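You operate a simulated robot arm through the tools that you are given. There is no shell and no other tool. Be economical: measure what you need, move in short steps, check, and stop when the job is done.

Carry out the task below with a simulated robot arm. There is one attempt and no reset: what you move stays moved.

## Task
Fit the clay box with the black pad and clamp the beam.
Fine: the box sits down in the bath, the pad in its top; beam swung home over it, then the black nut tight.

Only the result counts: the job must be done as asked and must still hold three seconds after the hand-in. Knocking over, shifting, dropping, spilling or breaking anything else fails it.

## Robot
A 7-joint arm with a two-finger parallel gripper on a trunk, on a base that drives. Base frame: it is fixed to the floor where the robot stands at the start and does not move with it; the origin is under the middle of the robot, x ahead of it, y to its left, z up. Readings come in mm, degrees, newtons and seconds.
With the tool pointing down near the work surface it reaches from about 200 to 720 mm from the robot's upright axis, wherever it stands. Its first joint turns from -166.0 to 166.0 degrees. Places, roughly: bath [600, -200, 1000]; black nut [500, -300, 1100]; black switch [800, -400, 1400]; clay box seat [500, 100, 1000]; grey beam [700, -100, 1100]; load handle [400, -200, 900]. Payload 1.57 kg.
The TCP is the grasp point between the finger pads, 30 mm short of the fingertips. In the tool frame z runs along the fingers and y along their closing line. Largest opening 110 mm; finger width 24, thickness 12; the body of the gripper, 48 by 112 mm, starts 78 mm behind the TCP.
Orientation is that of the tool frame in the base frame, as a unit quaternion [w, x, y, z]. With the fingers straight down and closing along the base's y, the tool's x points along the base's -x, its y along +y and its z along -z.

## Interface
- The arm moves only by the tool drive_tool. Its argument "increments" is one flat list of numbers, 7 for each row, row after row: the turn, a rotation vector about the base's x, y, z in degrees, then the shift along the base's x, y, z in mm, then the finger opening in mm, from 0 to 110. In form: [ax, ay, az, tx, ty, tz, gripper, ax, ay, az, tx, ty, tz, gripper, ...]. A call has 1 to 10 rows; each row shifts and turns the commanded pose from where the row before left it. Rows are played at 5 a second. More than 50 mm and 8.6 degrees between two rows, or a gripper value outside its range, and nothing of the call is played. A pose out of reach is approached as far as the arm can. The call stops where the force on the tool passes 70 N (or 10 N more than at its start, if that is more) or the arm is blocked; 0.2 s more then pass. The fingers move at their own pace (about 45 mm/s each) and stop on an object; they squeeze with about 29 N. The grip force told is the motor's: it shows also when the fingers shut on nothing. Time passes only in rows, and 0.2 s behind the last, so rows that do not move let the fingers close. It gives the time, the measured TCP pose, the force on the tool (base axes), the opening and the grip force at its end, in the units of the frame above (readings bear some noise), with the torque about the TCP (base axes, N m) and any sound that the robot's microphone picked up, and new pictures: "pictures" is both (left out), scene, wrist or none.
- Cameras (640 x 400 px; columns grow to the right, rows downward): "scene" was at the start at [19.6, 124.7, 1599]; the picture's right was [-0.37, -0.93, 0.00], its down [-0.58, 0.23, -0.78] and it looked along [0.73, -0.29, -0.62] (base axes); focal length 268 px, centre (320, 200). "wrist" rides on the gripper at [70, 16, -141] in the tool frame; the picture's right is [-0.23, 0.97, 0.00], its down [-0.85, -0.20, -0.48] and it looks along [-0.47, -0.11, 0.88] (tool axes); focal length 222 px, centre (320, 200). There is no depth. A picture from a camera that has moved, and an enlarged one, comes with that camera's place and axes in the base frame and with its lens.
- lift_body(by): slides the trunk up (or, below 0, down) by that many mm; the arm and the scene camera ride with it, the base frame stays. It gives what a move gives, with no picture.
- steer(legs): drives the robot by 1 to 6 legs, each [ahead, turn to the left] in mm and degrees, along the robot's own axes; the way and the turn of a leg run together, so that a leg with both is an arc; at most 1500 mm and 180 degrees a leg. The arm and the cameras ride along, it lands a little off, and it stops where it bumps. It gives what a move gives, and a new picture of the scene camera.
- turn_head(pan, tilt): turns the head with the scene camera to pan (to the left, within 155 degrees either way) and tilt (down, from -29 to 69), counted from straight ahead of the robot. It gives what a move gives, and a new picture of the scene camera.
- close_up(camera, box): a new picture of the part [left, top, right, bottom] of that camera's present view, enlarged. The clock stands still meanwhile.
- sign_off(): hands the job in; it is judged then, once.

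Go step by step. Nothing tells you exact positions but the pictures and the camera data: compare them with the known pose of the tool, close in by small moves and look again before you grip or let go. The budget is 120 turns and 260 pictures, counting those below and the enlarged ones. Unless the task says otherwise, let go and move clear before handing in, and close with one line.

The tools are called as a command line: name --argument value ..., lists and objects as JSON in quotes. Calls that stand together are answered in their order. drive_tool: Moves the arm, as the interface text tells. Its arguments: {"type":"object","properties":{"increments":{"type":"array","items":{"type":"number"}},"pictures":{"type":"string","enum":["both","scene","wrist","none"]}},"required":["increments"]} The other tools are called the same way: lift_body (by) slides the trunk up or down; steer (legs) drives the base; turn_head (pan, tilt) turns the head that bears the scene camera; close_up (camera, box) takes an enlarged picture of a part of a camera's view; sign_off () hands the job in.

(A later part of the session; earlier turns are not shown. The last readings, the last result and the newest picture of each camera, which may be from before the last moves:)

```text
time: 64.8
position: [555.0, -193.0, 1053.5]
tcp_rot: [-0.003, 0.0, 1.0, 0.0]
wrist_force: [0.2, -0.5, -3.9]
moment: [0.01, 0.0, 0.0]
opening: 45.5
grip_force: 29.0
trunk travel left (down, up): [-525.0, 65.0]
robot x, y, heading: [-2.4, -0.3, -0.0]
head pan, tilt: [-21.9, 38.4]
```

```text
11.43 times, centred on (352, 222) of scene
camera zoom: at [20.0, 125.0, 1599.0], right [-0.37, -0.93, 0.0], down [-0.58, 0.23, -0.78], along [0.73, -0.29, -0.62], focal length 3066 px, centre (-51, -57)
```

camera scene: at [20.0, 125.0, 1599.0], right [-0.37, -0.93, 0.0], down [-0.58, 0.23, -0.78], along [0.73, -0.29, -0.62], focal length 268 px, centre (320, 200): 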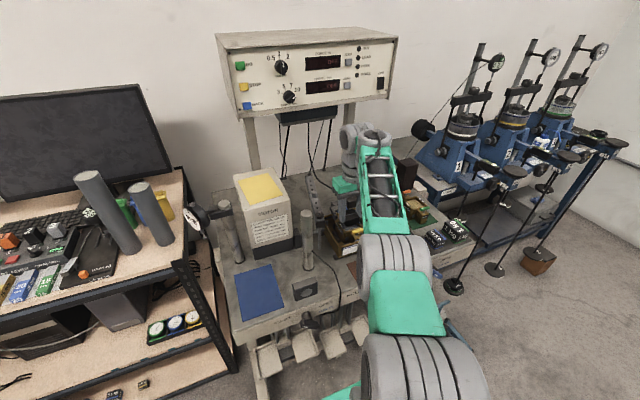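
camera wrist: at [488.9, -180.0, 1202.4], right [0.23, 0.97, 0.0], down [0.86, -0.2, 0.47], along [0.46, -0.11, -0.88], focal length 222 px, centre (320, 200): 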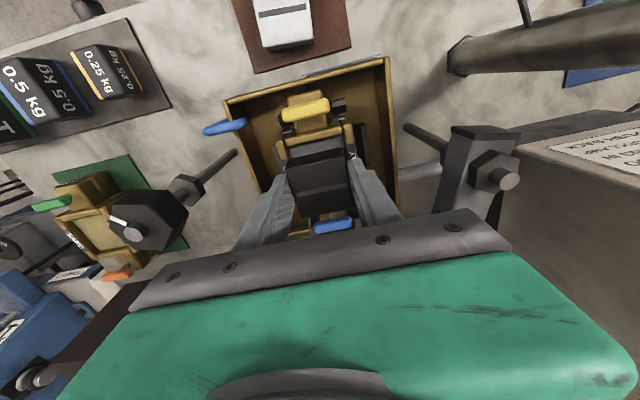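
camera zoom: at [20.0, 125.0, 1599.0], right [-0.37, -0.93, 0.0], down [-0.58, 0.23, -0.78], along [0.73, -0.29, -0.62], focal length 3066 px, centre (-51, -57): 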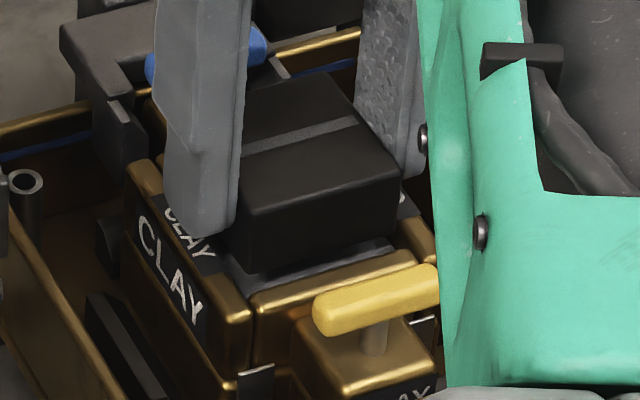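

The pad needs about −2.2 mm more in x; y looks balanced between the two views. I'll shift and lower gently.

drive_tool --increments '[0, 0, 0, -2.2, 0.2, 0, 25, 0, 0, 0, 0, 0, -3, 25, 0, 0, 0, 0, 0, -2, 25, 0, 0, 0, 0, 0, 0, 25]' --pictures "none"

close_up --camera "wrist" --box '[260, 90, 380, 190]'

close_up --camera "scene" --box '[340, 210, 370, 240]'

```text
time: 65.8
position: [552.9, -193.3, 1047.3]
tcp_rot: [-0.002, 0.0, 1.0, 0.001]
wrist_force: [0.9, -0.1, -3.8]
moment: [0.01, 0.0, 0.01]
opening: 45.7
grip_force: 29.1
trunk travel left (down, up): [-525.0, 65.0]
robot x, y, heading: [1.4, -0.8, 0.3]
head pan, tilt: [-21.9, 38.4]
```

```text
4.00 times, centred on (320, 140) of wrist
camera zoom: at [483.3, -178.9, 1189.4], right [0.23, 0.97, 0.0], down [0.86, -0.2, 0.47], along [0.46, -0.11, -0.88], focal length 888 px, centre (320, 440)
```

zoom: 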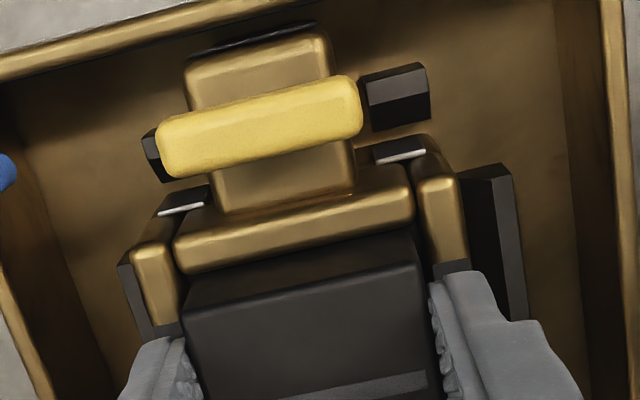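

```text
13.33 times, centred on (355, 225) of scene
camera zoom: at [19.9, 125.0, 1599.0], right [-0.37, -0.93, 0.0], down [-0.58, 0.23, -0.78], along [0.73, -0.29, -0.62], focal length 3577 px, centre (-147, -133)
```

zoom: 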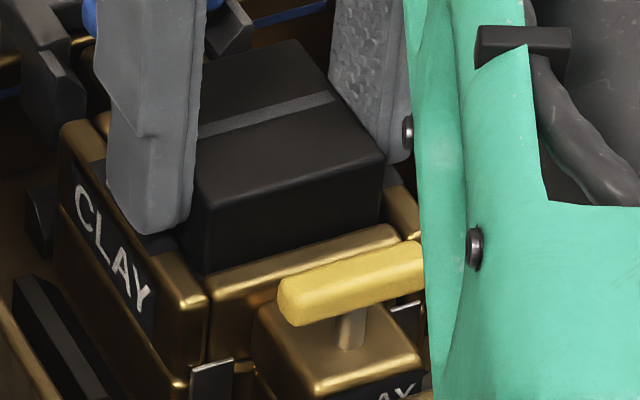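

Nearly flush with the window's near rail. Going down in small steps with force checks.

drive_tool --increments '[0, 0, 0, 0.3, 0.4, -2, 25, 0, 0, 0, 0, 0, -2, 25, 0, 0, 0, 0, 0, 0, 25]' --pictures "none"

drive_tool --increments '[0, 0, 0, 0, 0, -2, 25, 0, 0, 0, 0, 0, 0, 25]' --pictures "none"

close_up --camera "wrist" --box '[260, 90, 380, 190]'

close_up --camera "scene" --box '[340, 210, 370, 240]'

```text
time: 66.6
position: [553.0, -193.8, 1046.0]
tcp_rot: [0.0, 0.0, 1.0, -0.001]
wrist_force: [-1.7, 1.1, 8.1]
moment: [0.4, 0.04, 0.03]
opening: 45.5
grip_force: 28.8
trunk travel left (down, up): [-525.0, 65.0]
robot x, y, heading: [-0.9, 3.5, -0.3]
head pan, tilt: [-21.9, 38.4]
```

```text
time: 67.2
position: [552.4, -193.3, 1047.1]
tcp_rot: [0.001, 0.0, 1.0, -0.001]
wrist_force: [1.3, -0.7, 24.0]
moment: [0.65, 0.07, 0.03]
opening: 45.5
grip_force: 28.9
trunk travel left (down, up): [-525.0, 65.0]
robot x, y, heading: [1.9, 3.4, 0.1]
head pan, tilt: [-21.9, 38.4]
```

```text
4.00 times, centred on (320, 140) of wrist
camera zoom: at [482.5, -177.9, 1186.3], right [0.23, 0.97, 0.0], down [0.85, -0.2, 0.48], along [0.47, -0.11, -0.88], focal length 888 px, centre (320, 440)
```

zoom: 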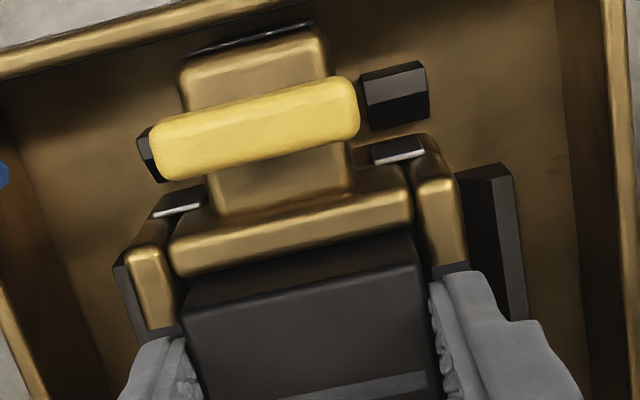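

```text
13.33 times, centred on (355, 225) of scene
camera zoom: at [17.9, 125.6, 1599.3], right [-0.37, -0.93, 0.0], down [-0.58, 0.23, -0.78], along [0.73, -0.29, -0.62], focal length 3577 px, centre (-147, -133)
```

zoom: 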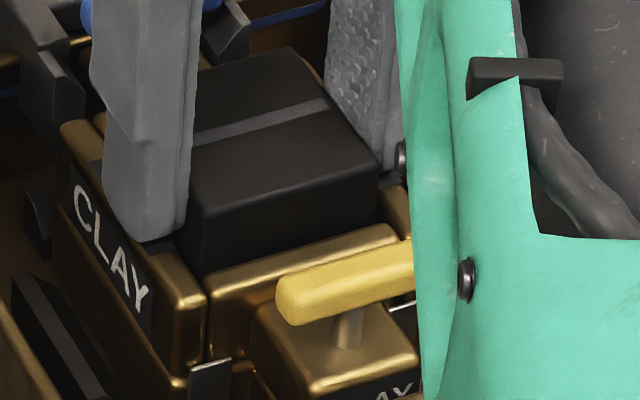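

It contacts on the +y side, likely a fingertip touching the box's side ear while the pad is already at the window mouth. I'll ease the load and open slightly to let the pad settle.

drive_tool --increments '[0, 0, 0, 0, 0, 3.5, 25, 0, 0, 0, 0, 0, 0, 25]' --pictures "none"

close_up --camera "scene" --box '[340, 210, 370, 240]'

close_up --camera "wrist" --box '[280, 140, 360, 200]'

```text
time: 67.8
position: [553.4, -193.5, 1046.2]
tcp_rot: [-0.002, -0.001, 1.0, 0.0]
wrist_force: [5.0, -2.4, 15.5]
moment: [0.03, -0.25, -0.06]
opening: 45.7
grip_force: 28.7
trunk travel left (down, up): [-525.0, 65.0]
robot x, y, heading: [1.1, 3.3, -0.0]
head pan, tilt: [-21.9, 38.4]
```

```text
13.33 times, centred on (355, 225) of scene
camera zoom: at [19.3, 125.1, 1598.9], right [-0.37, -0.93, 0.0], down [-0.58, 0.23, -0.78], along [0.73, -0.29, -0.62], focal length 3577 px, centre (-147, -133)
```

zoom: 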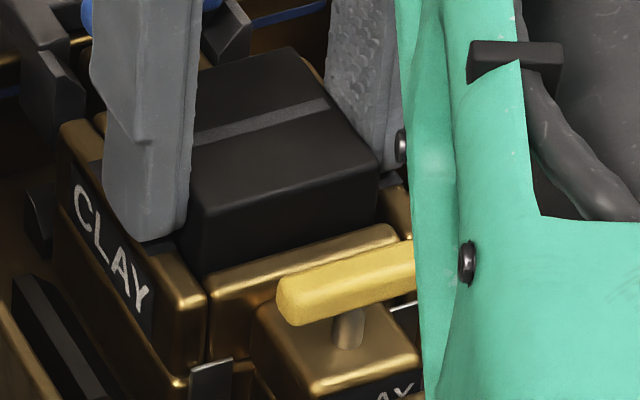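

```text
6.67 times, centred on (320, 170) of wrist
camera zoom: at [483.4, -178.3, 1186.8], right [0.23, 0.97, 0.0], down [0.86, -0.2, 0.47], along [0.46, -0.11, -0.88], focal length 1481 px, centre (320, 400)
```

zoom: 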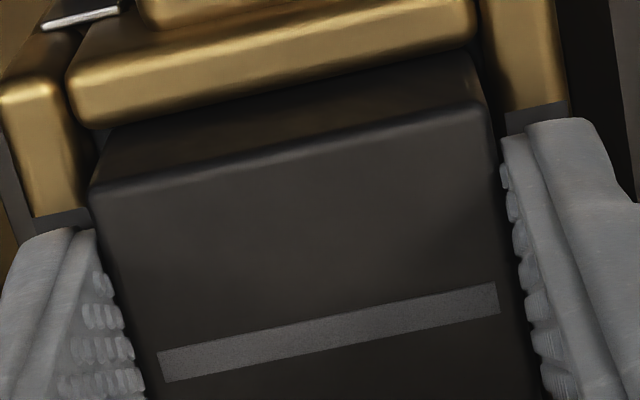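

The pad looks to be inside the window with my fingertips on the ear tops. Releasing gently.

drive_tool --increments '[0, 0, 0, 0, 0, 1.5, 25, 0, 0, 0, 0, 0, 0, 48, 0, 0, 0, 0, 0, 0, 54, 0, 0, 0, 0, 0, 0, 60, 0, 0, 0, 0, 0, 0, 60]' --pictures "none"

close_up --camera "scene" --box '[340, 210, 370, 240]'

close_up --camera "wrist" --box '[260, 110, 380, 210]'

```text
time: 69.0
position: [553.0, -193.0, 1046.3]
tcp_rot: [-0.003, 0.0, 1.0, 0.0]
wrist_force: [-1.3, -0.3, 1.4]
moment: [0.04, -0.04, 0.0]
opening: 59.7
grip_force: 0.1
trunk travel left (down, up): [-525.0, 65.0]
robot x, y, heading: [0.2, -0.0, -0.2]
head pan, tilt: [-21.9, 38.4]
```

```text
13.33 times, centred on (355, 225) of scene
camera zoom: at [19.4, 125.2, 1598.9], right [-0.37, -0.93, 0.0], down [-0.58, 0.23, -0.78], along [0.73, -0.29, -0.62], focal length 3577 px, centre (-147, -133)
```

zoom: 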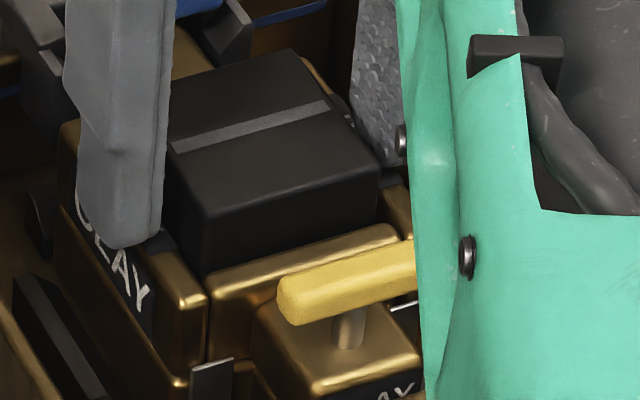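

```text
4.00 times, centred on (320, 160) of wrist
camera zoom: at [483.6, -178.5, 1187.1], right [0.23, 0.97, 0.0], down [0.86, -0.2, 0.47], along [0.46, -0.11, -0.88], focal length 888 px, centre (320, 360)
```

zoom: 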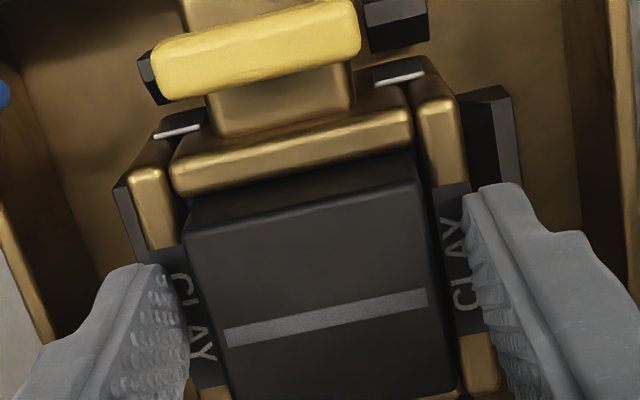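

The pad has dropped partly. I'll open a bit more, rise clear and check whether it sits flat.

drive_tool --increments '[0, 0, 0, 0, 0, 3, 72, 0, 0, 0, 0, 0, 15, 80, 0, 0, 0, 0, 0, 40, 80, 0, 0, 0, 20, 0, 40, 80, 0, 0, 0, 20, 0, 30, 80, 0, 0, 0, 0, 0, 0, 80]' --pictures "none"

close_up --camera "scene" --box '[340, 205, 370, 240]'

close_up --camera "wrist" --box '[280, 70, 360, 150]'

```text
time: 70.4
position: [592.2, -193.4, 1174.0]
tcp_rot: [-0.004, 0.0, 1.0, 0.0]
wrist_force: [-0.2, 1.1, 0.0]
moment: [-0.02, -0.02, 0.01]
opening: 80.0
grip_force: 0.0
trunk travel left (down, up): [-525.0, 65.0]
robot x, y, heading: [4.0, 4.2, -0.1]
head pan, tilt: [-21.9, 38.4]
```

```text
11.43 times, centred on (355, 222) of scene
camera zoom: at [19.4, 125.3, 1599.0], right [-0.37, -0.93, 0.0], down [-0.58, 0.23, -0.78], along [0.73, -0.29, -0.62], focal length 3066 px, centre (-80, -57)
```

zoom: 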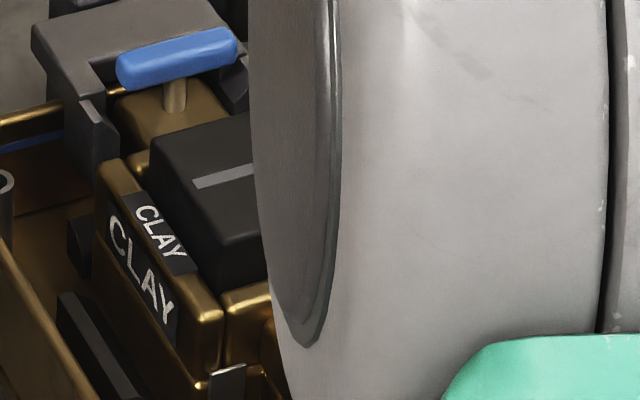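

```text
5.00 times, centred on (320, 110) of wrist
camera zoom: at [523.8, -178.9, 1314.4], right [0.23, 0.97, 0.0], down [0.86, -0.2, 0.47], along [0.46, -0.11, -0.88], focal length 1111 px, centre (320, 650)
```

zoom: 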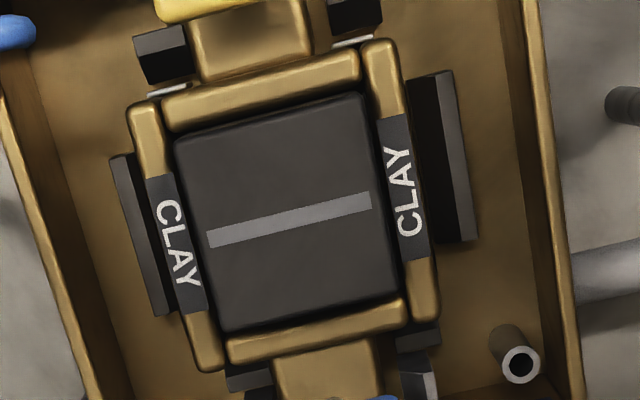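

The pad sits level in the box top (top at z≈1022). Next is the beam: its top is at about z 1057, the pivot near [559, -90], and it points roughly +x. I'll close the fingers and position on the beam's +y side.

drive_tool --increments '[0, 0, 0, 10, 20, 10, 40, 0, 0, 0, 18, 30, 0, 0, 0, 0, 0, 18, 35, 0, 0, 0, 0, 0, 17, 32, 0, 0, 0, 0, 0, 0, 0, -30, 0, 0, 0, 0, 0, 0, 0, 0]'

close_up --camera "wrist" --box '[180, 60, 400, 220]'

close_up --camera "scene" --box '[280, 150, 350, 220]'

```text
time: 71.8
position: [656.3, -76.1, 1154.4]
tcp_rot: [-0.004, 0.001, 1.0, 0.0]
wrist_force: [0.5, 0.1, 0.0]
moment: [0.01, -0.01, 0.0]
opening: 0.1
grip_force: 21.3
trunk travel left (down, up): [-525.0, 65.0]
robot x, y, heading: [-2.5, -1.9, -0.1]
head pan, tilt: [-21.9, 38.4]
camera scene: at [19.5, 125.0, 1599.0], right [-0.37, -0.93, 0.0], down [-0.58, 0.23, -0.78], along [0.73, -0.29, -0.62], focal length 268 px, centre (320, 200)
camera wrist: at [588.1, -61.5, 1295.3], right [0.23, 0.97, 0.0], down [0.86, -0.2, 0.47], along [0.46, -0.11, -0.88], focal length 222 px, centre (320, 200)
```

scene: 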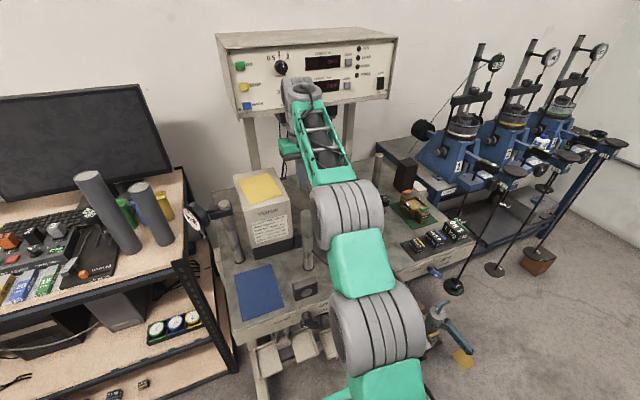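
wrist: 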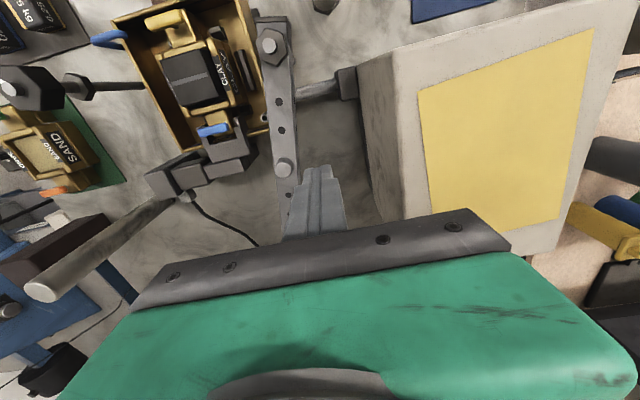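

```text
2.50 times, centred on (290, 140) of wrist
camera zoom: at [588.1, -61.5, 1295.3], right [0.23, 0.97, 0.0], down [0.86, -0.2, 0.47], along [0.46, -0.11, -0.88], focal length 555 px, centre (395, 350)
```

zoom: 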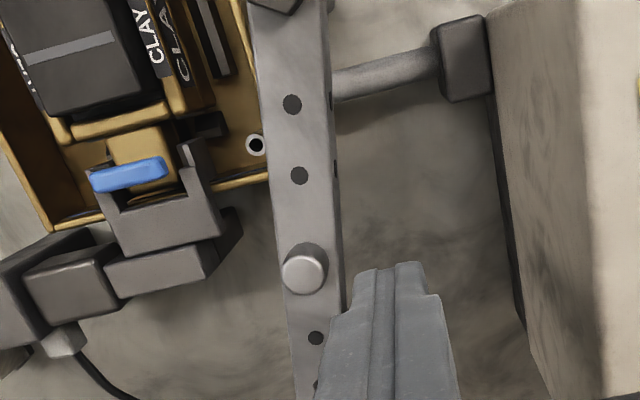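

```text
5.71 times, centred on (315, 185) of scene
camera zoom: at [19.5, 125.0, 1599.0], right [-0.37, -0.93, 0.0], down [-0.58, 0.23, -0.78], along [0.73, -0.29, -0.62], focal length 1533 px, centre (349, 286)
```

zoom: 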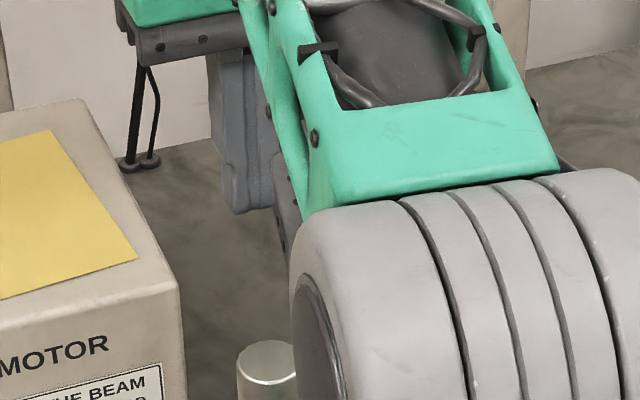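

The finger is on the +y side with about 15 mm gap (beam at θ≈−12°, pivot near [559, -97]). Lowering beside the beam.

drive_tool --increments '[0, 0, 0, 0, 0, -40, 0, 0, 0, 0, 0, 0, -40, 0, 0, 0, 0, 0, 0, 0, 0]'

close_up --camera "wrist" --box '[180, 60, 400, 220]'

close_up --camera "scene" --box '[280, 165, 350, 235]'

```text
time: 72.6
position: [656.3, -74.8, 1074.2]
tcp_rot: [-0.001, 0.0, 1.0, 0.0]
wrist_force: [-0.3, -0.6, -1.5]
moment: [0.01, 0.02, 0.0]
opening: 0.2
grip_force: 21.4
trunk travel left (down, up): [-525.0, 65.0]
robot x, y, heading: [-0.0, -2.3, -0.1]
head pan, tilt: [-21.9, 38.4]
camera scene: at [19.7, 125.1, 1599.0], right [-0.37, -0.93, 0.0], down [-0.58, 0.23, -0.78], along [0.73, -0.29, -0.62], focal length 268 px, centre (320, 200)
camera wrist: at [587.2, -60.6, 1215.5], right [0.23, 0.97, 0.0], down [0.86, -0.2, 0.48], along [0.46, -0.11, -0.88], focal length 222 px, centre (320, 200)
```

scene: 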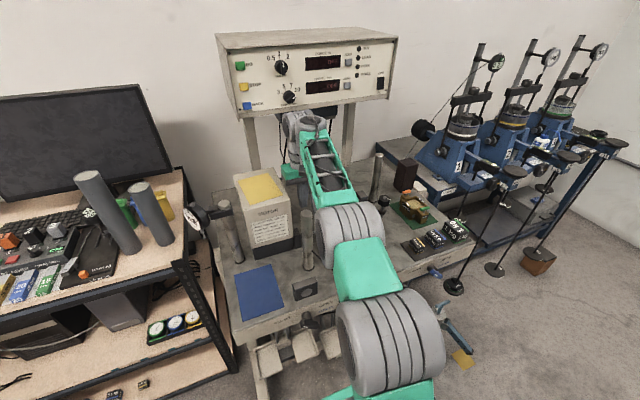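
wrist: 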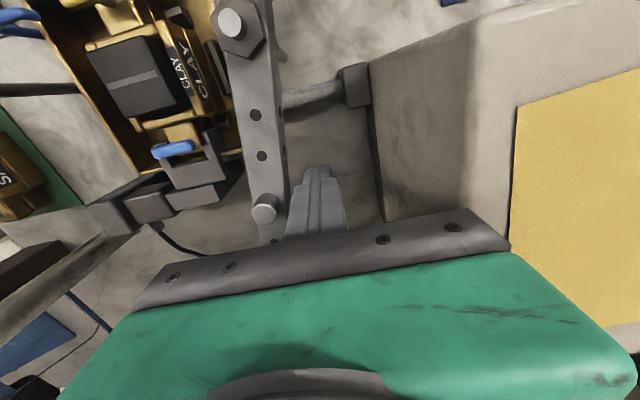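

```text
2.50 times, centred on (290, 140) of wrist
camera zoom: at [587.2, -60.6, 1215.5], right [0.23, 0.97, 0.0], down [0.86, -0.2, 0.48], along [0.46, -0.11, -0.88], focal length 555 px, centre (395, 350)
```

zoom: 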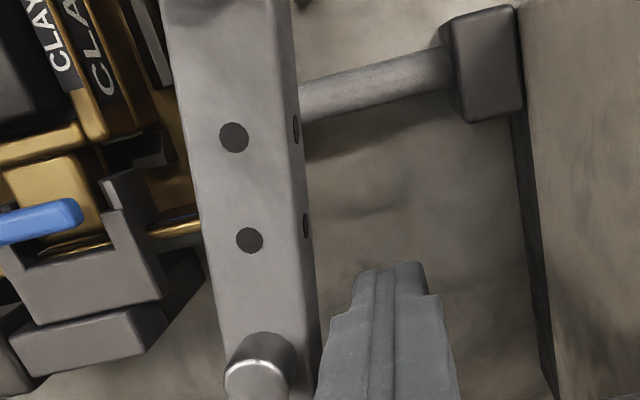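

```text
5.71 times, centred on (315, 200) of scene
camera zoom: at [19.7, 125.1, 1599.0], right [-0.37, -0.93, 0.0], down [-0.58, 0.23, -0.78], along [0.73, -0.29, -0.62], focal length 1533 px, centre (349, 200)
```

zoom: 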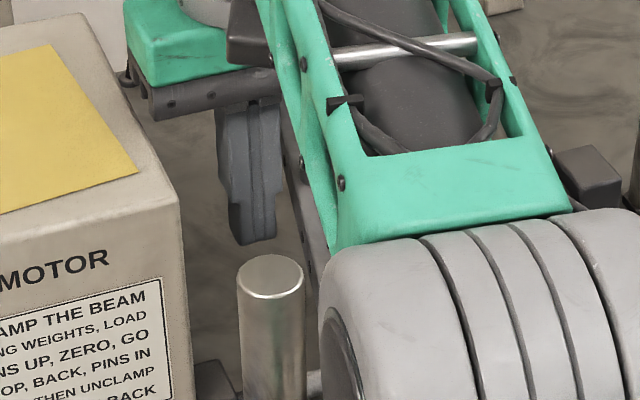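

The finger is beside the beam, whose top is at about 1075. Pushing it round in an arc about the pivot, in stages.

drive_tool --increments '[0, 0, 0, 1.5, -6, 0, 0, 0, 0, 0, 0, -5, 0, 0, 0, 0, 0, 0.3, -6.5, 0, 0, 0, 0, 0, 0.2, -6.2, 0, 0, 0, 0, 0, -0.9, -8.2, 0, 0, 0, 0, 0, -0.9, -8.1, 0, 0, 0, 0, 0, 0, 0, 0, 0]'

close_up --camera "wrist" --box '[180, 60, 400, 220]'

```text
time: 74.2
position: [655.4, -116.9, 1075.4]
tcp_rot: [-0.004, 0.0, 1.0, 0.0]
wrist_force: [-0.6, 0.0, -0.3]
moment: [-0.01, 0.0, 0.02]
opening: 0.0
grip_force: 20.6
trunk travel left (down, up): [-525.0, 65.0]
robot x, y, heading: [-3.1, 2.1, 0.0]
head pan, tilt: [-21.9, 38.4]
camera scene: at [19.7, 125.1, 1599.0], right [-0.37, -0.93, 0.0], down [-0.58, 0.23, -0.78], along [0.73, -0.29, -0.62], focal length 268 px, centre (320, 200)
camera wrist: at [586.6, -101.6, 1215.8], right [0.23, 0.97, 0.0], down [0.86, -0.2, 0.47], along [0.46, -0.11, -0.88], focal length 222 px, centre (320, 200)
```

scene: 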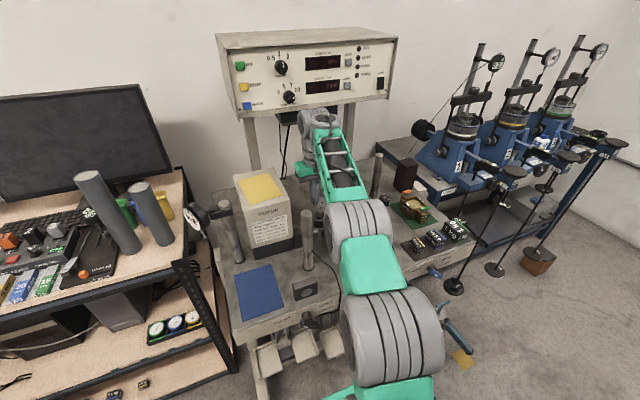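
wrist: 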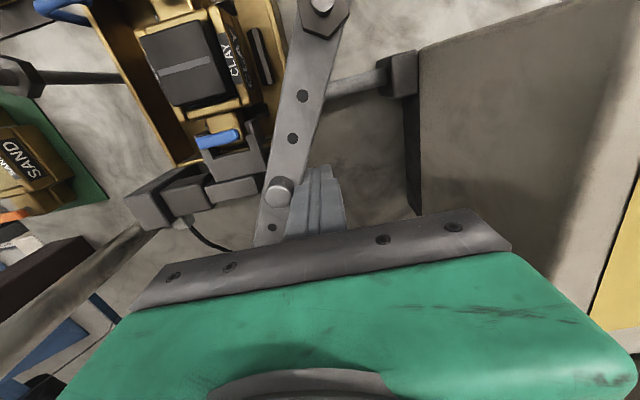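

```text
2.50 times, centred on (290, 140) of wrist
camera zoom: at [586.6, -101.6, 1215.8], right [0.23, 0.97, 0.0], down [0.86, -0.2, 0.47], along [0.46, -0.11, -0.88], focal length 555 px, centre (395, 350)
```

zoom: 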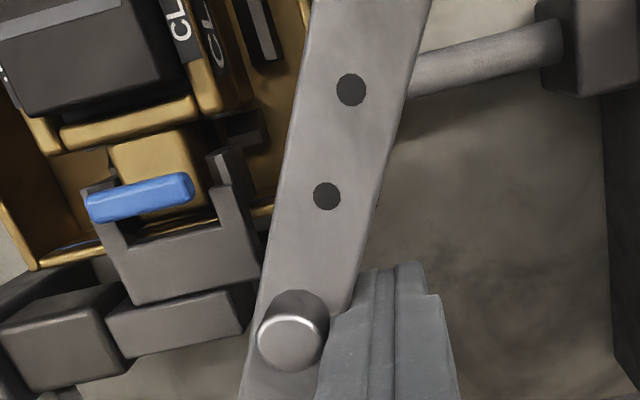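

The beam swings freely. Continuing the arc.

drive_tool --increments '[0, 0, 0, -2.4, -8.1, 0, 0, 0, 0, 0, -2.4, -8.1, 0, 0, 0, 0, 0, -4, -7.8, 0, 0, 0, 0, 0, -3.9, -7.7, 0, 0, 0, 0, 0, -5.5, -7.1, 0, 0, 0, 0, 0, -5.5, -7.1, 0, 0, 0, 0, 0, -6.9, -6.1, 0, 0, 0, 0, 0, -6.8, -6, 0, 0, 0, 0, 0, 0, 0, 0, 0]'

close_up --camera "wrist" --box '[100, 40, 400, 220]'

close_up --camera "scene" --box '[310, 160, 400, 250]'

```text
time: 76.2
position: [618.0, -175.7, 1076.5]
tcp_rot: [-0.002, 0.0, 1.0, 0.0]
wrist_force: [0.0, 0.3, -1.0]
moment: [0.04, 0.0, 0.03]
opening: 0.0
grip_force: 21.7
trunk travel left (down, up): [-525.0, 65.0]
robot x, y, heading: [-1.4, 1.5, 0.1]
head pan, tilt: [-21.9, 38.4]
camera scene: at [19.7, 125.1, 1599.0], right [-0.37, -0.93, 0.0], down [-0.58, 0.23, -0.78], along [0.73, -0.29, -0.62], focal length 268 px, centre (320, 200)
camera wrist: at [549.0, -160.2, 1217.1], right [0.23, 0.97, 0.0], down [0.86, -0.2, 0.47], along [0.46, -0.11, -0.88], focal length 222 px, centre (320, 200)
```

scene: 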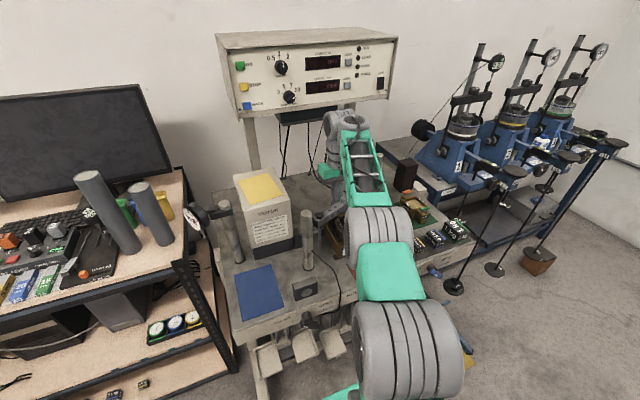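
wrist: 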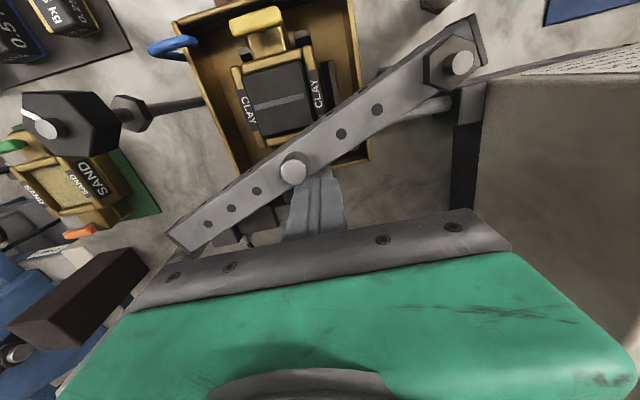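

```text
2.13 times, centred on (250, 130) of wrist
camera zoom: at [549.0, -160.2, 1217.1], right [0.23, 0.97, 0.0], down [0.86, -0.2, 0.47], along [0.46, -0.11, -0.88], focal length 474 px, centre (469, 349)
```

zoom: 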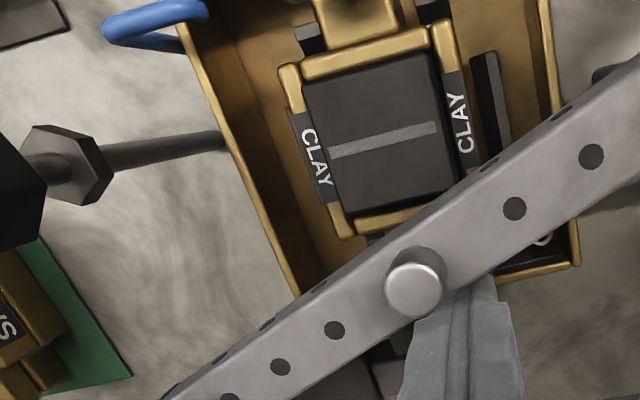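

```text
4.44 times, centred on (355, 205) of scene
camera zoom: at [19.7, 125.1, 1599.0], right [-0.37, -0.93, 0.0], down [-0.58, 0.23, -0.78], along [0.73, -0.29, -0.62], focal length 1192 px, centre (164, 178)
```

zoom: 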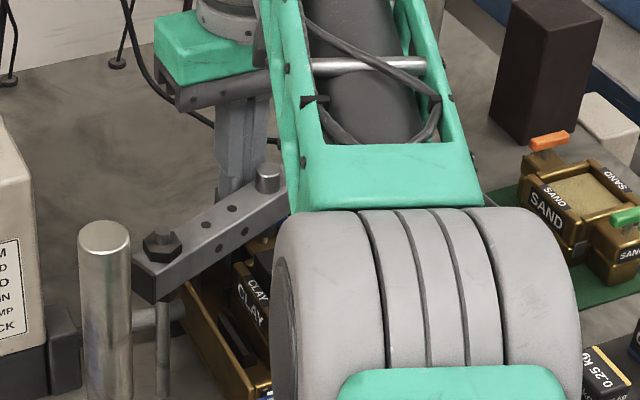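

The beam is at about −71°, and the gap on the rod between collar (~1045) and nut (~1077) suits it. Continuing slowly toward the rod.

drive_tool --increments '[0, 0, 0, -5.3, -3, 0, 0, 0, 0, 0, -5.3, -3, 0, 0, 0, 0, 0, -5.3, -2.5, 0, 0, 0, 0, 0, -4.5, -1.6, 0, 0, 0, 0, 0, -4.5, -1.6, 0, 0, 0, 0, 0, 0, 0, 0, 0]'

close_up --camera "wrist" --box '[40, 60, 360, 240]'

```text
time: 77.6
position: [592.7, -185.4, 1075.7]
tcp_rot: [-0.002, 0.001, 1.0, 0.0]
wrist_force: [1.3, 0.3, 0.5]
moment: [0.02, -0.02, 0.0]
opening: 0.2
grip_force: 21.6
trunk travel left (down, up): [-525.0, 65.0]
robot x, y, heading: [0.2, -3.7, 0.0]
head pan, tilt: [-21.9, 38.4]
camera scene: at [19.6, 125.1, 1599.0], right [-0.37, -0.93, 0.0], down [-0.58, 0.23, -0.78], along [0.73, -0.29, -0.62], focal length 268 px, centre (320, 200)
camera wrist: at [524.1, -172.0, 1216.2], right [0.23, 0.97, 0.0], down [0.86, -0.2, 0.47], along [0.46, -0.11, -0.88], focal length 222 px, centre (320, 200)
```

scene: 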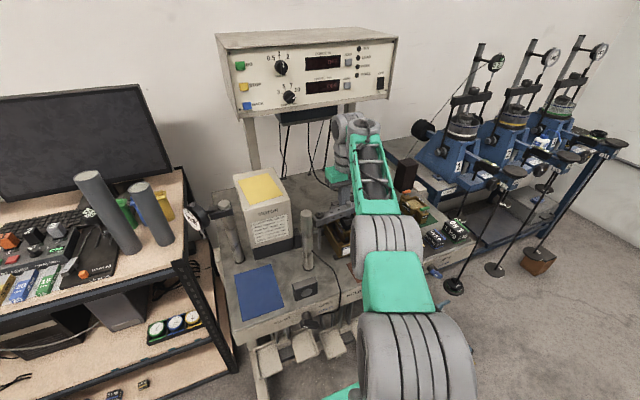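
wrist: 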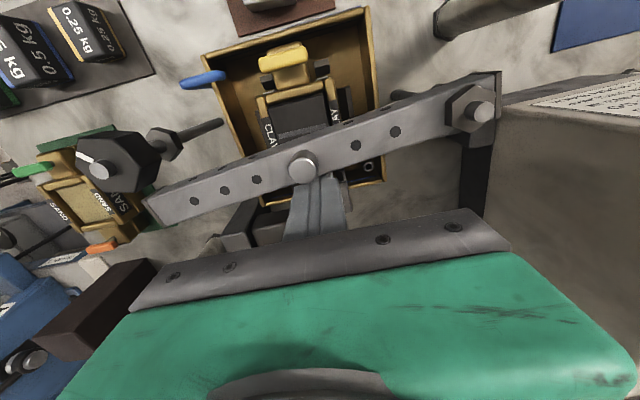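

```text
2.00 times, centred on (200, 150) of wrist
camera zoom: at [524.1, -172.0, 1216.2], right [0.23, 0.97, 0.0], down [0.86, -0.2, 0.47], along [0.46, -0.11, -0.88], focal length 444 px, centre (560, 300)
```

zoom: 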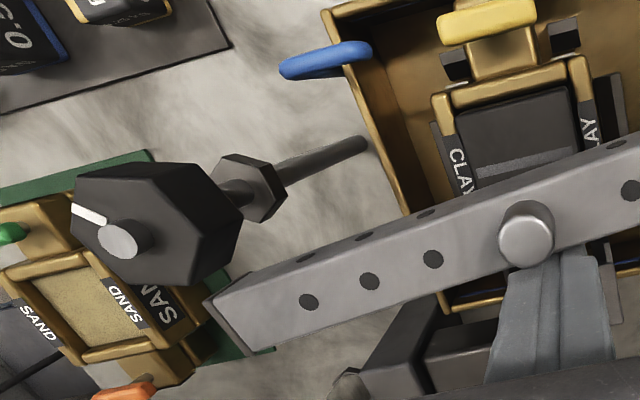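

Almost there, about 14 mm remaining at the tip. Creeping on until it meets the rod.

drive_tool --increments '[0, 0, 0, -2, -0.6, 0, 0, 0, 0, 0, -2, -0.5, 0, 0, 0, 0, 0, -1.5, -0.3, 0, 0, 0, 0, 0, 0, 0, 0, 0]' --pictures "none"

drive_tool --increments '[0, 0, 0, -1.5, 0, 0, 0, 0, 0, 0, -1.5, 0, 0, 0, 0, 0, 0, 0, 0, 0, 0]' --pictures "none"

close_up --camera "wrist" --box '[40, 60, 360, 240]'

```text
time: 78.6
position: [589.3, -187.5, 1076.0]
tcp_rot: [-0.002, 0.0, 1.0, 0.0]
wrist_force: [0.2, -0.3, 0.4]
moment: [-0.03, -0.03, -0.01]
opening: 0.0
grip_force: 21.2
trunk travel left (down, up): [-525.0, 65.0]
robot x, y, heading: [-1.4, -0.9, 0.1]
head pan, tilt: [-21.9, 38.4]
```

```text
time: 79.4
position: [585.4, -186.9, 1074.9]
tcp_rot: [-0.002, 0.0, 1.0, 0.0]
wrist_force: [-0.3, 0.6, 0.4]
moment: [0.0, 0.0, 0.04]
opening: 0.0
grip_force: 21.6
trunk travel left (down, up): [-525.0, 65.0]
robot x, y, heading: [-1.2, 3.7, 0.2]
head pan, tilt: [-21.9, 38.4]
```

```text
2.00 times, centred on (200, 150) of wrist
camera zoom: at [516.6, -172.7, 1216.0], right [0.23, 0.97, 0.0], down [0.86, -0.2, 0.47], along [0.46, -0.11, -0.88], focal length 444 px, centre (560, 300)
```

zoom: 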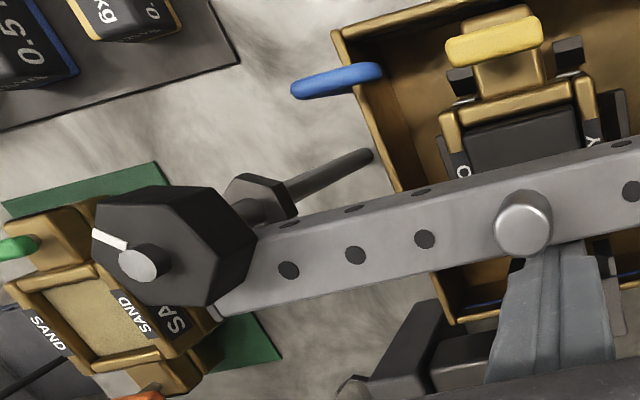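

The beam end is sliding under the nut. Continuing until contact force shows.

drive_tool --increments '[0, 0, 0, -1.5, 0, 0, 0, 0, 0, 0, -1.5, 0, 0, 0, 0, 0, 0, 0, 0, 0, 0]' --pictures "none"

drive_tool --increments '[0, 0, 0, -1.5, 0, 0, 0, 0, 0, 0, -1.5, 0, 0, 0, 0, 0, 0, 0, 0, 0, 0]' --pictures "none"

close_up --camera "wrist" --box '[40, 60, 360, 240]'

```text
time: 80.2
position: [583.6, -187.6, 1074.8]
tcp_rot: [-0.003, 0.0, 1.0, 0.0]
wrist_force: [-1.0, -0.3, -0.3]
moment: [-0.01, -0.01, -0.01]
opening: 0.0
grip_force: 21.4
trunk travel left (down, up): [-525.0, 65.0]
robot x, y, heading: [0.5, -5.3, -0.2]
head pan, tilt: [-21.9, 38.4]
```

```text
time: 81.0
position: [582.1, -187.0, 1074.7]
tcp_rot: [-0.002, -0.001, 1.0, -0.001]
wrist_force: [13.7, -0.2, -2.2]
moment: [0.09, -0.34, 0.03]
opening: 0.0
grip_force: 21.7
trunk travel left (down, up): [-525.0, 65.0]
robot x, y, heading: [1.6, 1.9, -0.0]
head pan, tilt: [-21.9, 38.4]
```

```text
2.00 times, centred on (200, 150) of wrist
camera zoom: at [512.6, -172.7, 1215.4], right [0.23, 0.97, 0.0], down [0.86, -0.2, 0.48], along [0.46, -0.11, -0.88], focal length 444 px, centre (560, 300)
```

zoom: 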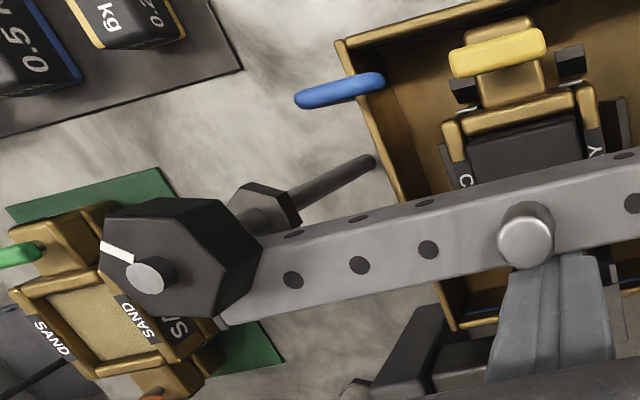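

The beam is home against the rod, with about 14 N of contact. Backing off and moving above the black nut: centre about [540, -298], about 32 mm across flats, so I need a yaw of about +14.5° to square up with its flats.

drive_tool --increments '[0, 0, 0, 8, 0, 0, 0, 0, 0, 0, 6, 0, 20, 0, 0, 0, 0, 0, 0, 45, 0, 0, 0, 0, 0, 0, 35, 30, 0, 0, 0, -10, -40, 0, 60, 0, 0, 7.5, -20, -40, 0, 60, 0, 0, 7, -26, -31, 0, 60, 0, 0, 0, 0, 0, 0, 60]'

close_up --camera "wrist" --box '[220, 80, 420, 220]'

close_up --camera "scene" --box '[320, 170, 400, 240]'

```text
time: 82.8
position: [538.8, -300.4, 1173.5]
tcp_rot: [-0.003, -0.126, 0.992, -0.001]
wrist_force: [-0.5, -1.0, 0.4]
moment: [-0.03, -0.01, -0.01]
opening: 60.0
grip_force: 0.0
trunk travel left (down, up): [-525.0, 65.0]
robot x, y, heading: [0.2, 3.4, -0.1]
head pan, tilt: [-21.9, 38.4]
camera scene: at [19.6, 124.9, 1599.0], right [-0.37, -0.93, 0.0], down [-0.58, 0.23, -0.78], along [0.73, -0.29, -0.62], focal length 268 px, centre (320, 200)
camera wrist: at [467.8, -303.2, 1314.2], right [-0.03, 1.0, 0.0], down [0.88, 0.02, 0.47], along [0.47, 0.01, -0.88], focal length 222 px, centre (320, 200)
```

scene: 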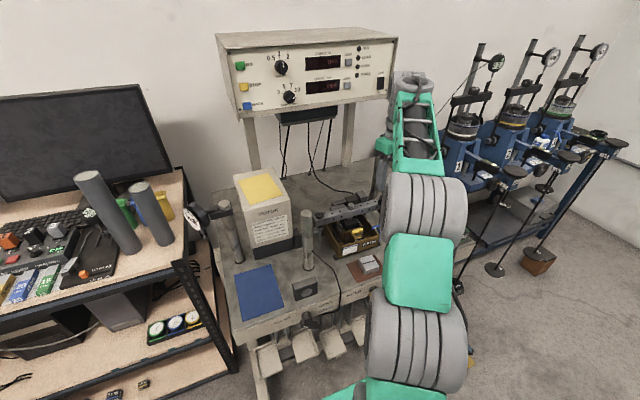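
wrist: 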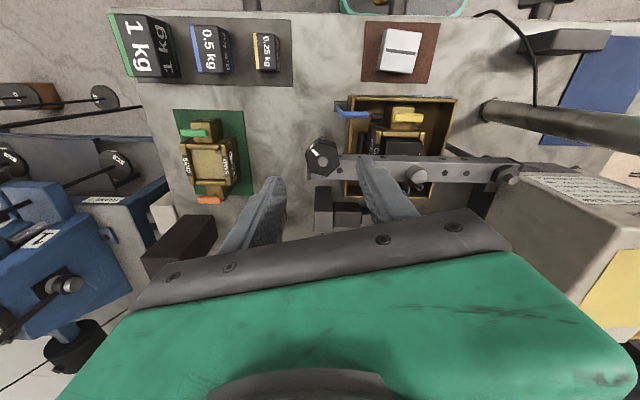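

```text
2.86 times, centred on (320, 150) of wrist
camera zoom: at [467.8, -303.2, 1314.2], right [-0.03, 1.0, 0.0], down [0.88, 0.02, 0.47], along [0.47, 0.01, -0.88], focal length 635 px, centre (320, 343)
```

zoom: 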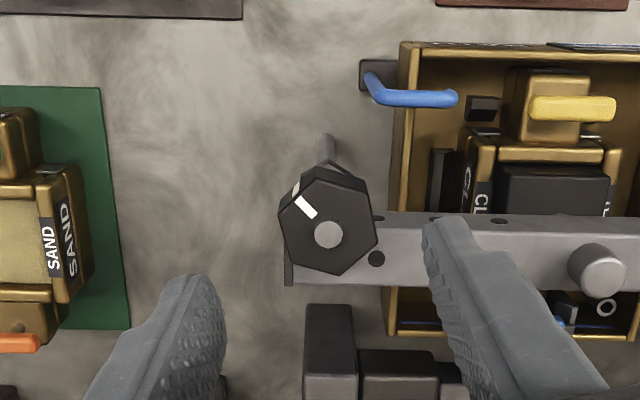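

```text
5.71 times, centred on (360, 205) of scene
camera zoom: at [19.6, 124.9, 1599.0], right [-0.37, -0.93, 0.0], down [-0.58, 0.23, -0.78], along [0.73, -0.29, -0.62], focal length 1533 px, centre (91, 171)
```

zoom: 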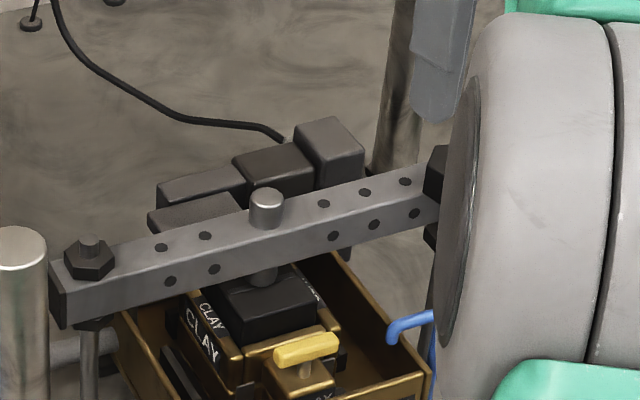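

close_up --camera "wrist" --box '[295, 130, 355, 180]'

```text
8.00 times, centred on (325, 155) of wrist
camera zoom: at [467.8, -303.2, 1314.2], right [-0.03, 1.0, 0.0], down [0.88, 0.02, 0.47], along [0.47, 0.01, -0.88], focal length 1777 px, centre (280, 560)
```

zoom: 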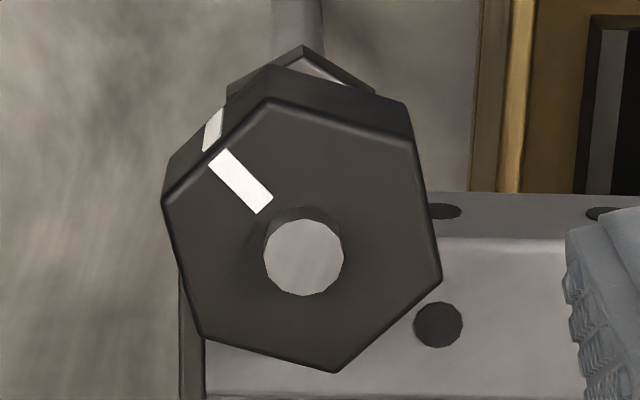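

Nut centre refined to [537.8, -298.7], flats at +15.75°, nut body z≈1078–1097, beam top just beneath. Lowering around it to TCP z≈1111.

drive_tool --increments '[0, 0, 1.2, -1, 1.5, -30, 60, 0, 0, 0, 0, 0, -20, 60, 0, 0, 0, 0, 0, -12, 60, 0, 0, 0, 0, 0, 0, 60]'

close_up --camera "wrist" --box '[250, 120, 390, 220]'

```text
time: 83.8
position: [535.5, -296.9, 1113.4]
tcp_rot: [-0.002, -0.136, 0.991, -0.001]
wrist_force: [0.9, -0.8, 0.1]
moment: [0.02, 0.0, -0.03]
opening: 59.6
grip_force: 0.1
trunk travel left (down, up): [-525.0, 65.0]
robot x, y, heading: [2.1, 3.5, -0.3]
head pan, tilt: [-21.9, 38.4]
camera scene: at [19.7, 125.0, 1599.0], right [-0.37, -0.93, 0.0], down [-0.58, 0.23, -0.78], along [0.73, -0.29, -0.62], focal length 268 px, centre (320, 200)
camera wrist: at [464.5, -302.1, 1254.0], right [-0.05, 1.0, 0.0], down [0.88, 0.04, 0.47], along [0.47, 0.02, -0.88], focal length 222 px, centre (320, 200)
```

scene: 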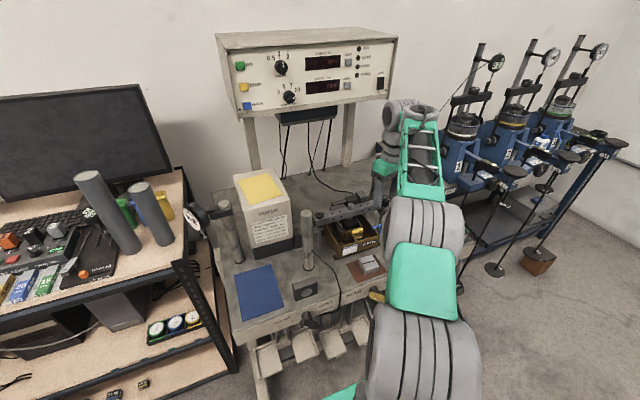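
wrist: 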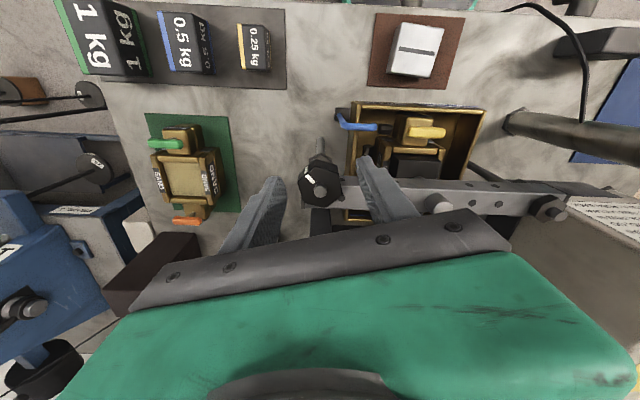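

```text
4.00 times, centred on (320, 170) of wrist
camera zoom: at [464.5, -302.1, 1254.0], right [-0.05, 1.0, 0.0], down [0.88, 0.04, 0.47], along [0.47, 0.02, -0.88], focal length 888 px, centre (320, 320)
```

zoom: 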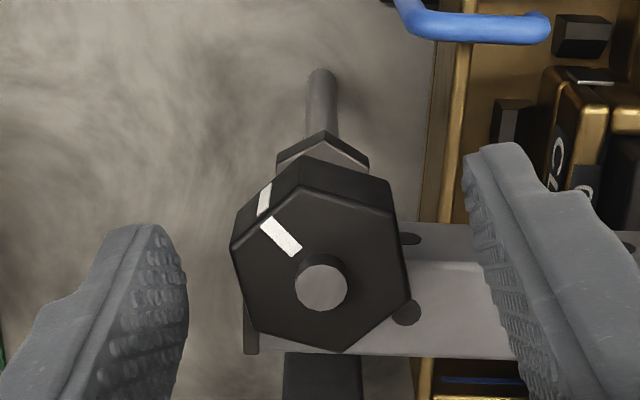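

The nut is about 3 mm further in x than the tool axis. I'll shift, lower 2 mm and close on the flats.

drive_tool --increments '[0, 0, 0, 3.2, -0.3, -2, 60, 0, 0, 0, 0, 0, 0, 50, 0, 0, 0, 0, 0, 0, 40, 0, 0, 0, 0, 0, 0, 30, 0, 0, 0, 0, 0, 0, 15, 0, 0, 0, 0, 0, 0, 15]' --pictures "none"

close_up --camera "wrist" --box '[250, 120, 390, 220]'

```text
time: 85.2
position: [539.2, -297.2, 1111.2]
tcp_rot: [-0.003, -0.137, 0.991, -0.001]
wrist_force: [-1.0, 2.8, -2.0]
moment: [0.1, -0.11, -0.31]
opening: 32.6
grip_force: 34.3
trunk travel left (down, up): [-525.0, 65.0]
robot x, y, heading: [-0.3, -2.3, 0.2]
head pan, tilt: [-21.9, 38.4]
```

```text
4.00 times, centred on (320, 170) of wrist
camera zoom: at [468.2, -301.8, 1251.7], right [-0.05, 1.0, 0.0], down [0.88, 0.04, 0.47], along [0.47, 0.02, -0.88], focal length 888 px, centre (320, 320)
```

zoom: 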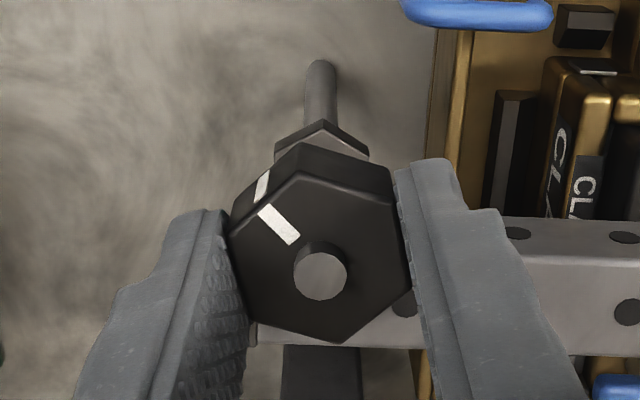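

Squarely gripped at 32.6 mm. Turning clockwise in steps while watching the torque.

drive_tool --increments '[0, 0, -7, 0, 0, 0, 15, 0, 0, -7, 0, 0, 0, 15, 0, 0, -7, 0, 0, 0, 15, 0, 0, -7, 0, 0, 0, 15, 0, 0, 0, 0, 0, 0, 15]' --pictures "none"

close_up --camera "wrist" --box '[250, 120, 390, 220]'

```text
time: 86.4
position: [540.3, -296.9, 1111.6]
tcp_rot: [-0.003, 0.109, 0.994, 0.0]
wrist_force: [-7.5, 2.6, -1.8]
moment: [0.43, 1.26, -0.02]
opening: 32.7
grip_force: 41.3
trunk travel left (down, up): [-525.0, 65.0]
robot x, y, heading: [-3.3, 1.4, 0.3]
head pan, tilt: [-21.9, 38.4]
```

```text
4.00 times, centred on (320, 170) of wrist
camera zoom: at [475.2, -268.0, 1251.8], right [0.43, 0.9, 0.0], down [0.8, -0.38, 0.47], along [0.43, -0.21, -0.88], focal length 888 px, centre (320, 320)
```

zoom: 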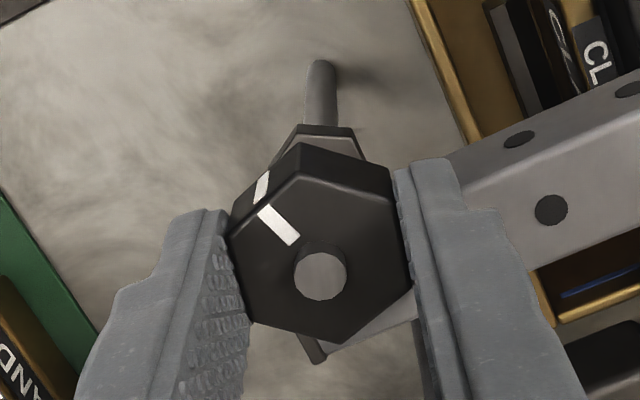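

The nut turns with the gripper and there's no torque yet. Continuing with a small centring correction.

drive_tool --increments '[0, 0, -8, -0.8, 0.3, 0, 15, 0, 0, -8, 0, 0, 0, 15, 0, 0, -8, 0, 0, 0, 15, 0, 0, -8, 0, 0, 0, 15, 0, 0, -8, 0, 0, 0, 15, 0, 0, -8, 0, 0, 0, 15, 0, 0, -8, 0, 0, 0, 15, 0, 0, 0, 0, 0, 0, 15]' --pictures "wrist"

```text
time: 88.2
position: [539.2, -297.2, 1111.5]
tcp_rot: [-0.002, 0.561, 0.828, 0.002]
wrist_force: [1.8, -0.1, -4.6]
moment: [0.17, -0.11, -0.01]
opening: 32.7
grip_force: 41.0
trunk travel left (down, up): [-525.0, 65.0]
robot x, y, heading: [1.0, -3.2, 0.2]
head pan, tilt: [-21.9, 38.4]
camera wrist: at [528.7, -228.4, 1251.7], right [0.99, 0.15, 0.0], down [0.13, -0.87, 0.47], along [0.07, -0.47, -0.88], focal length 222 px, centre (320, 200)
```

wrist: 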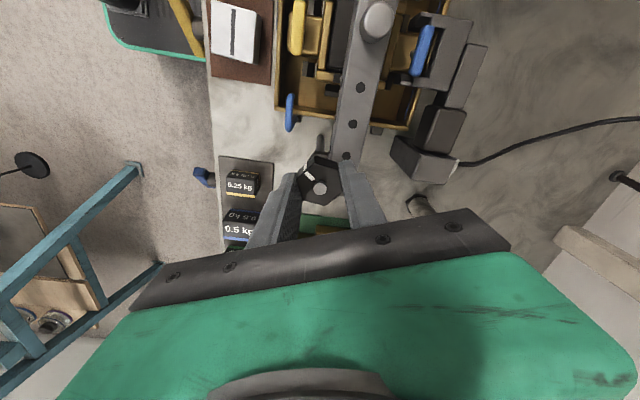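

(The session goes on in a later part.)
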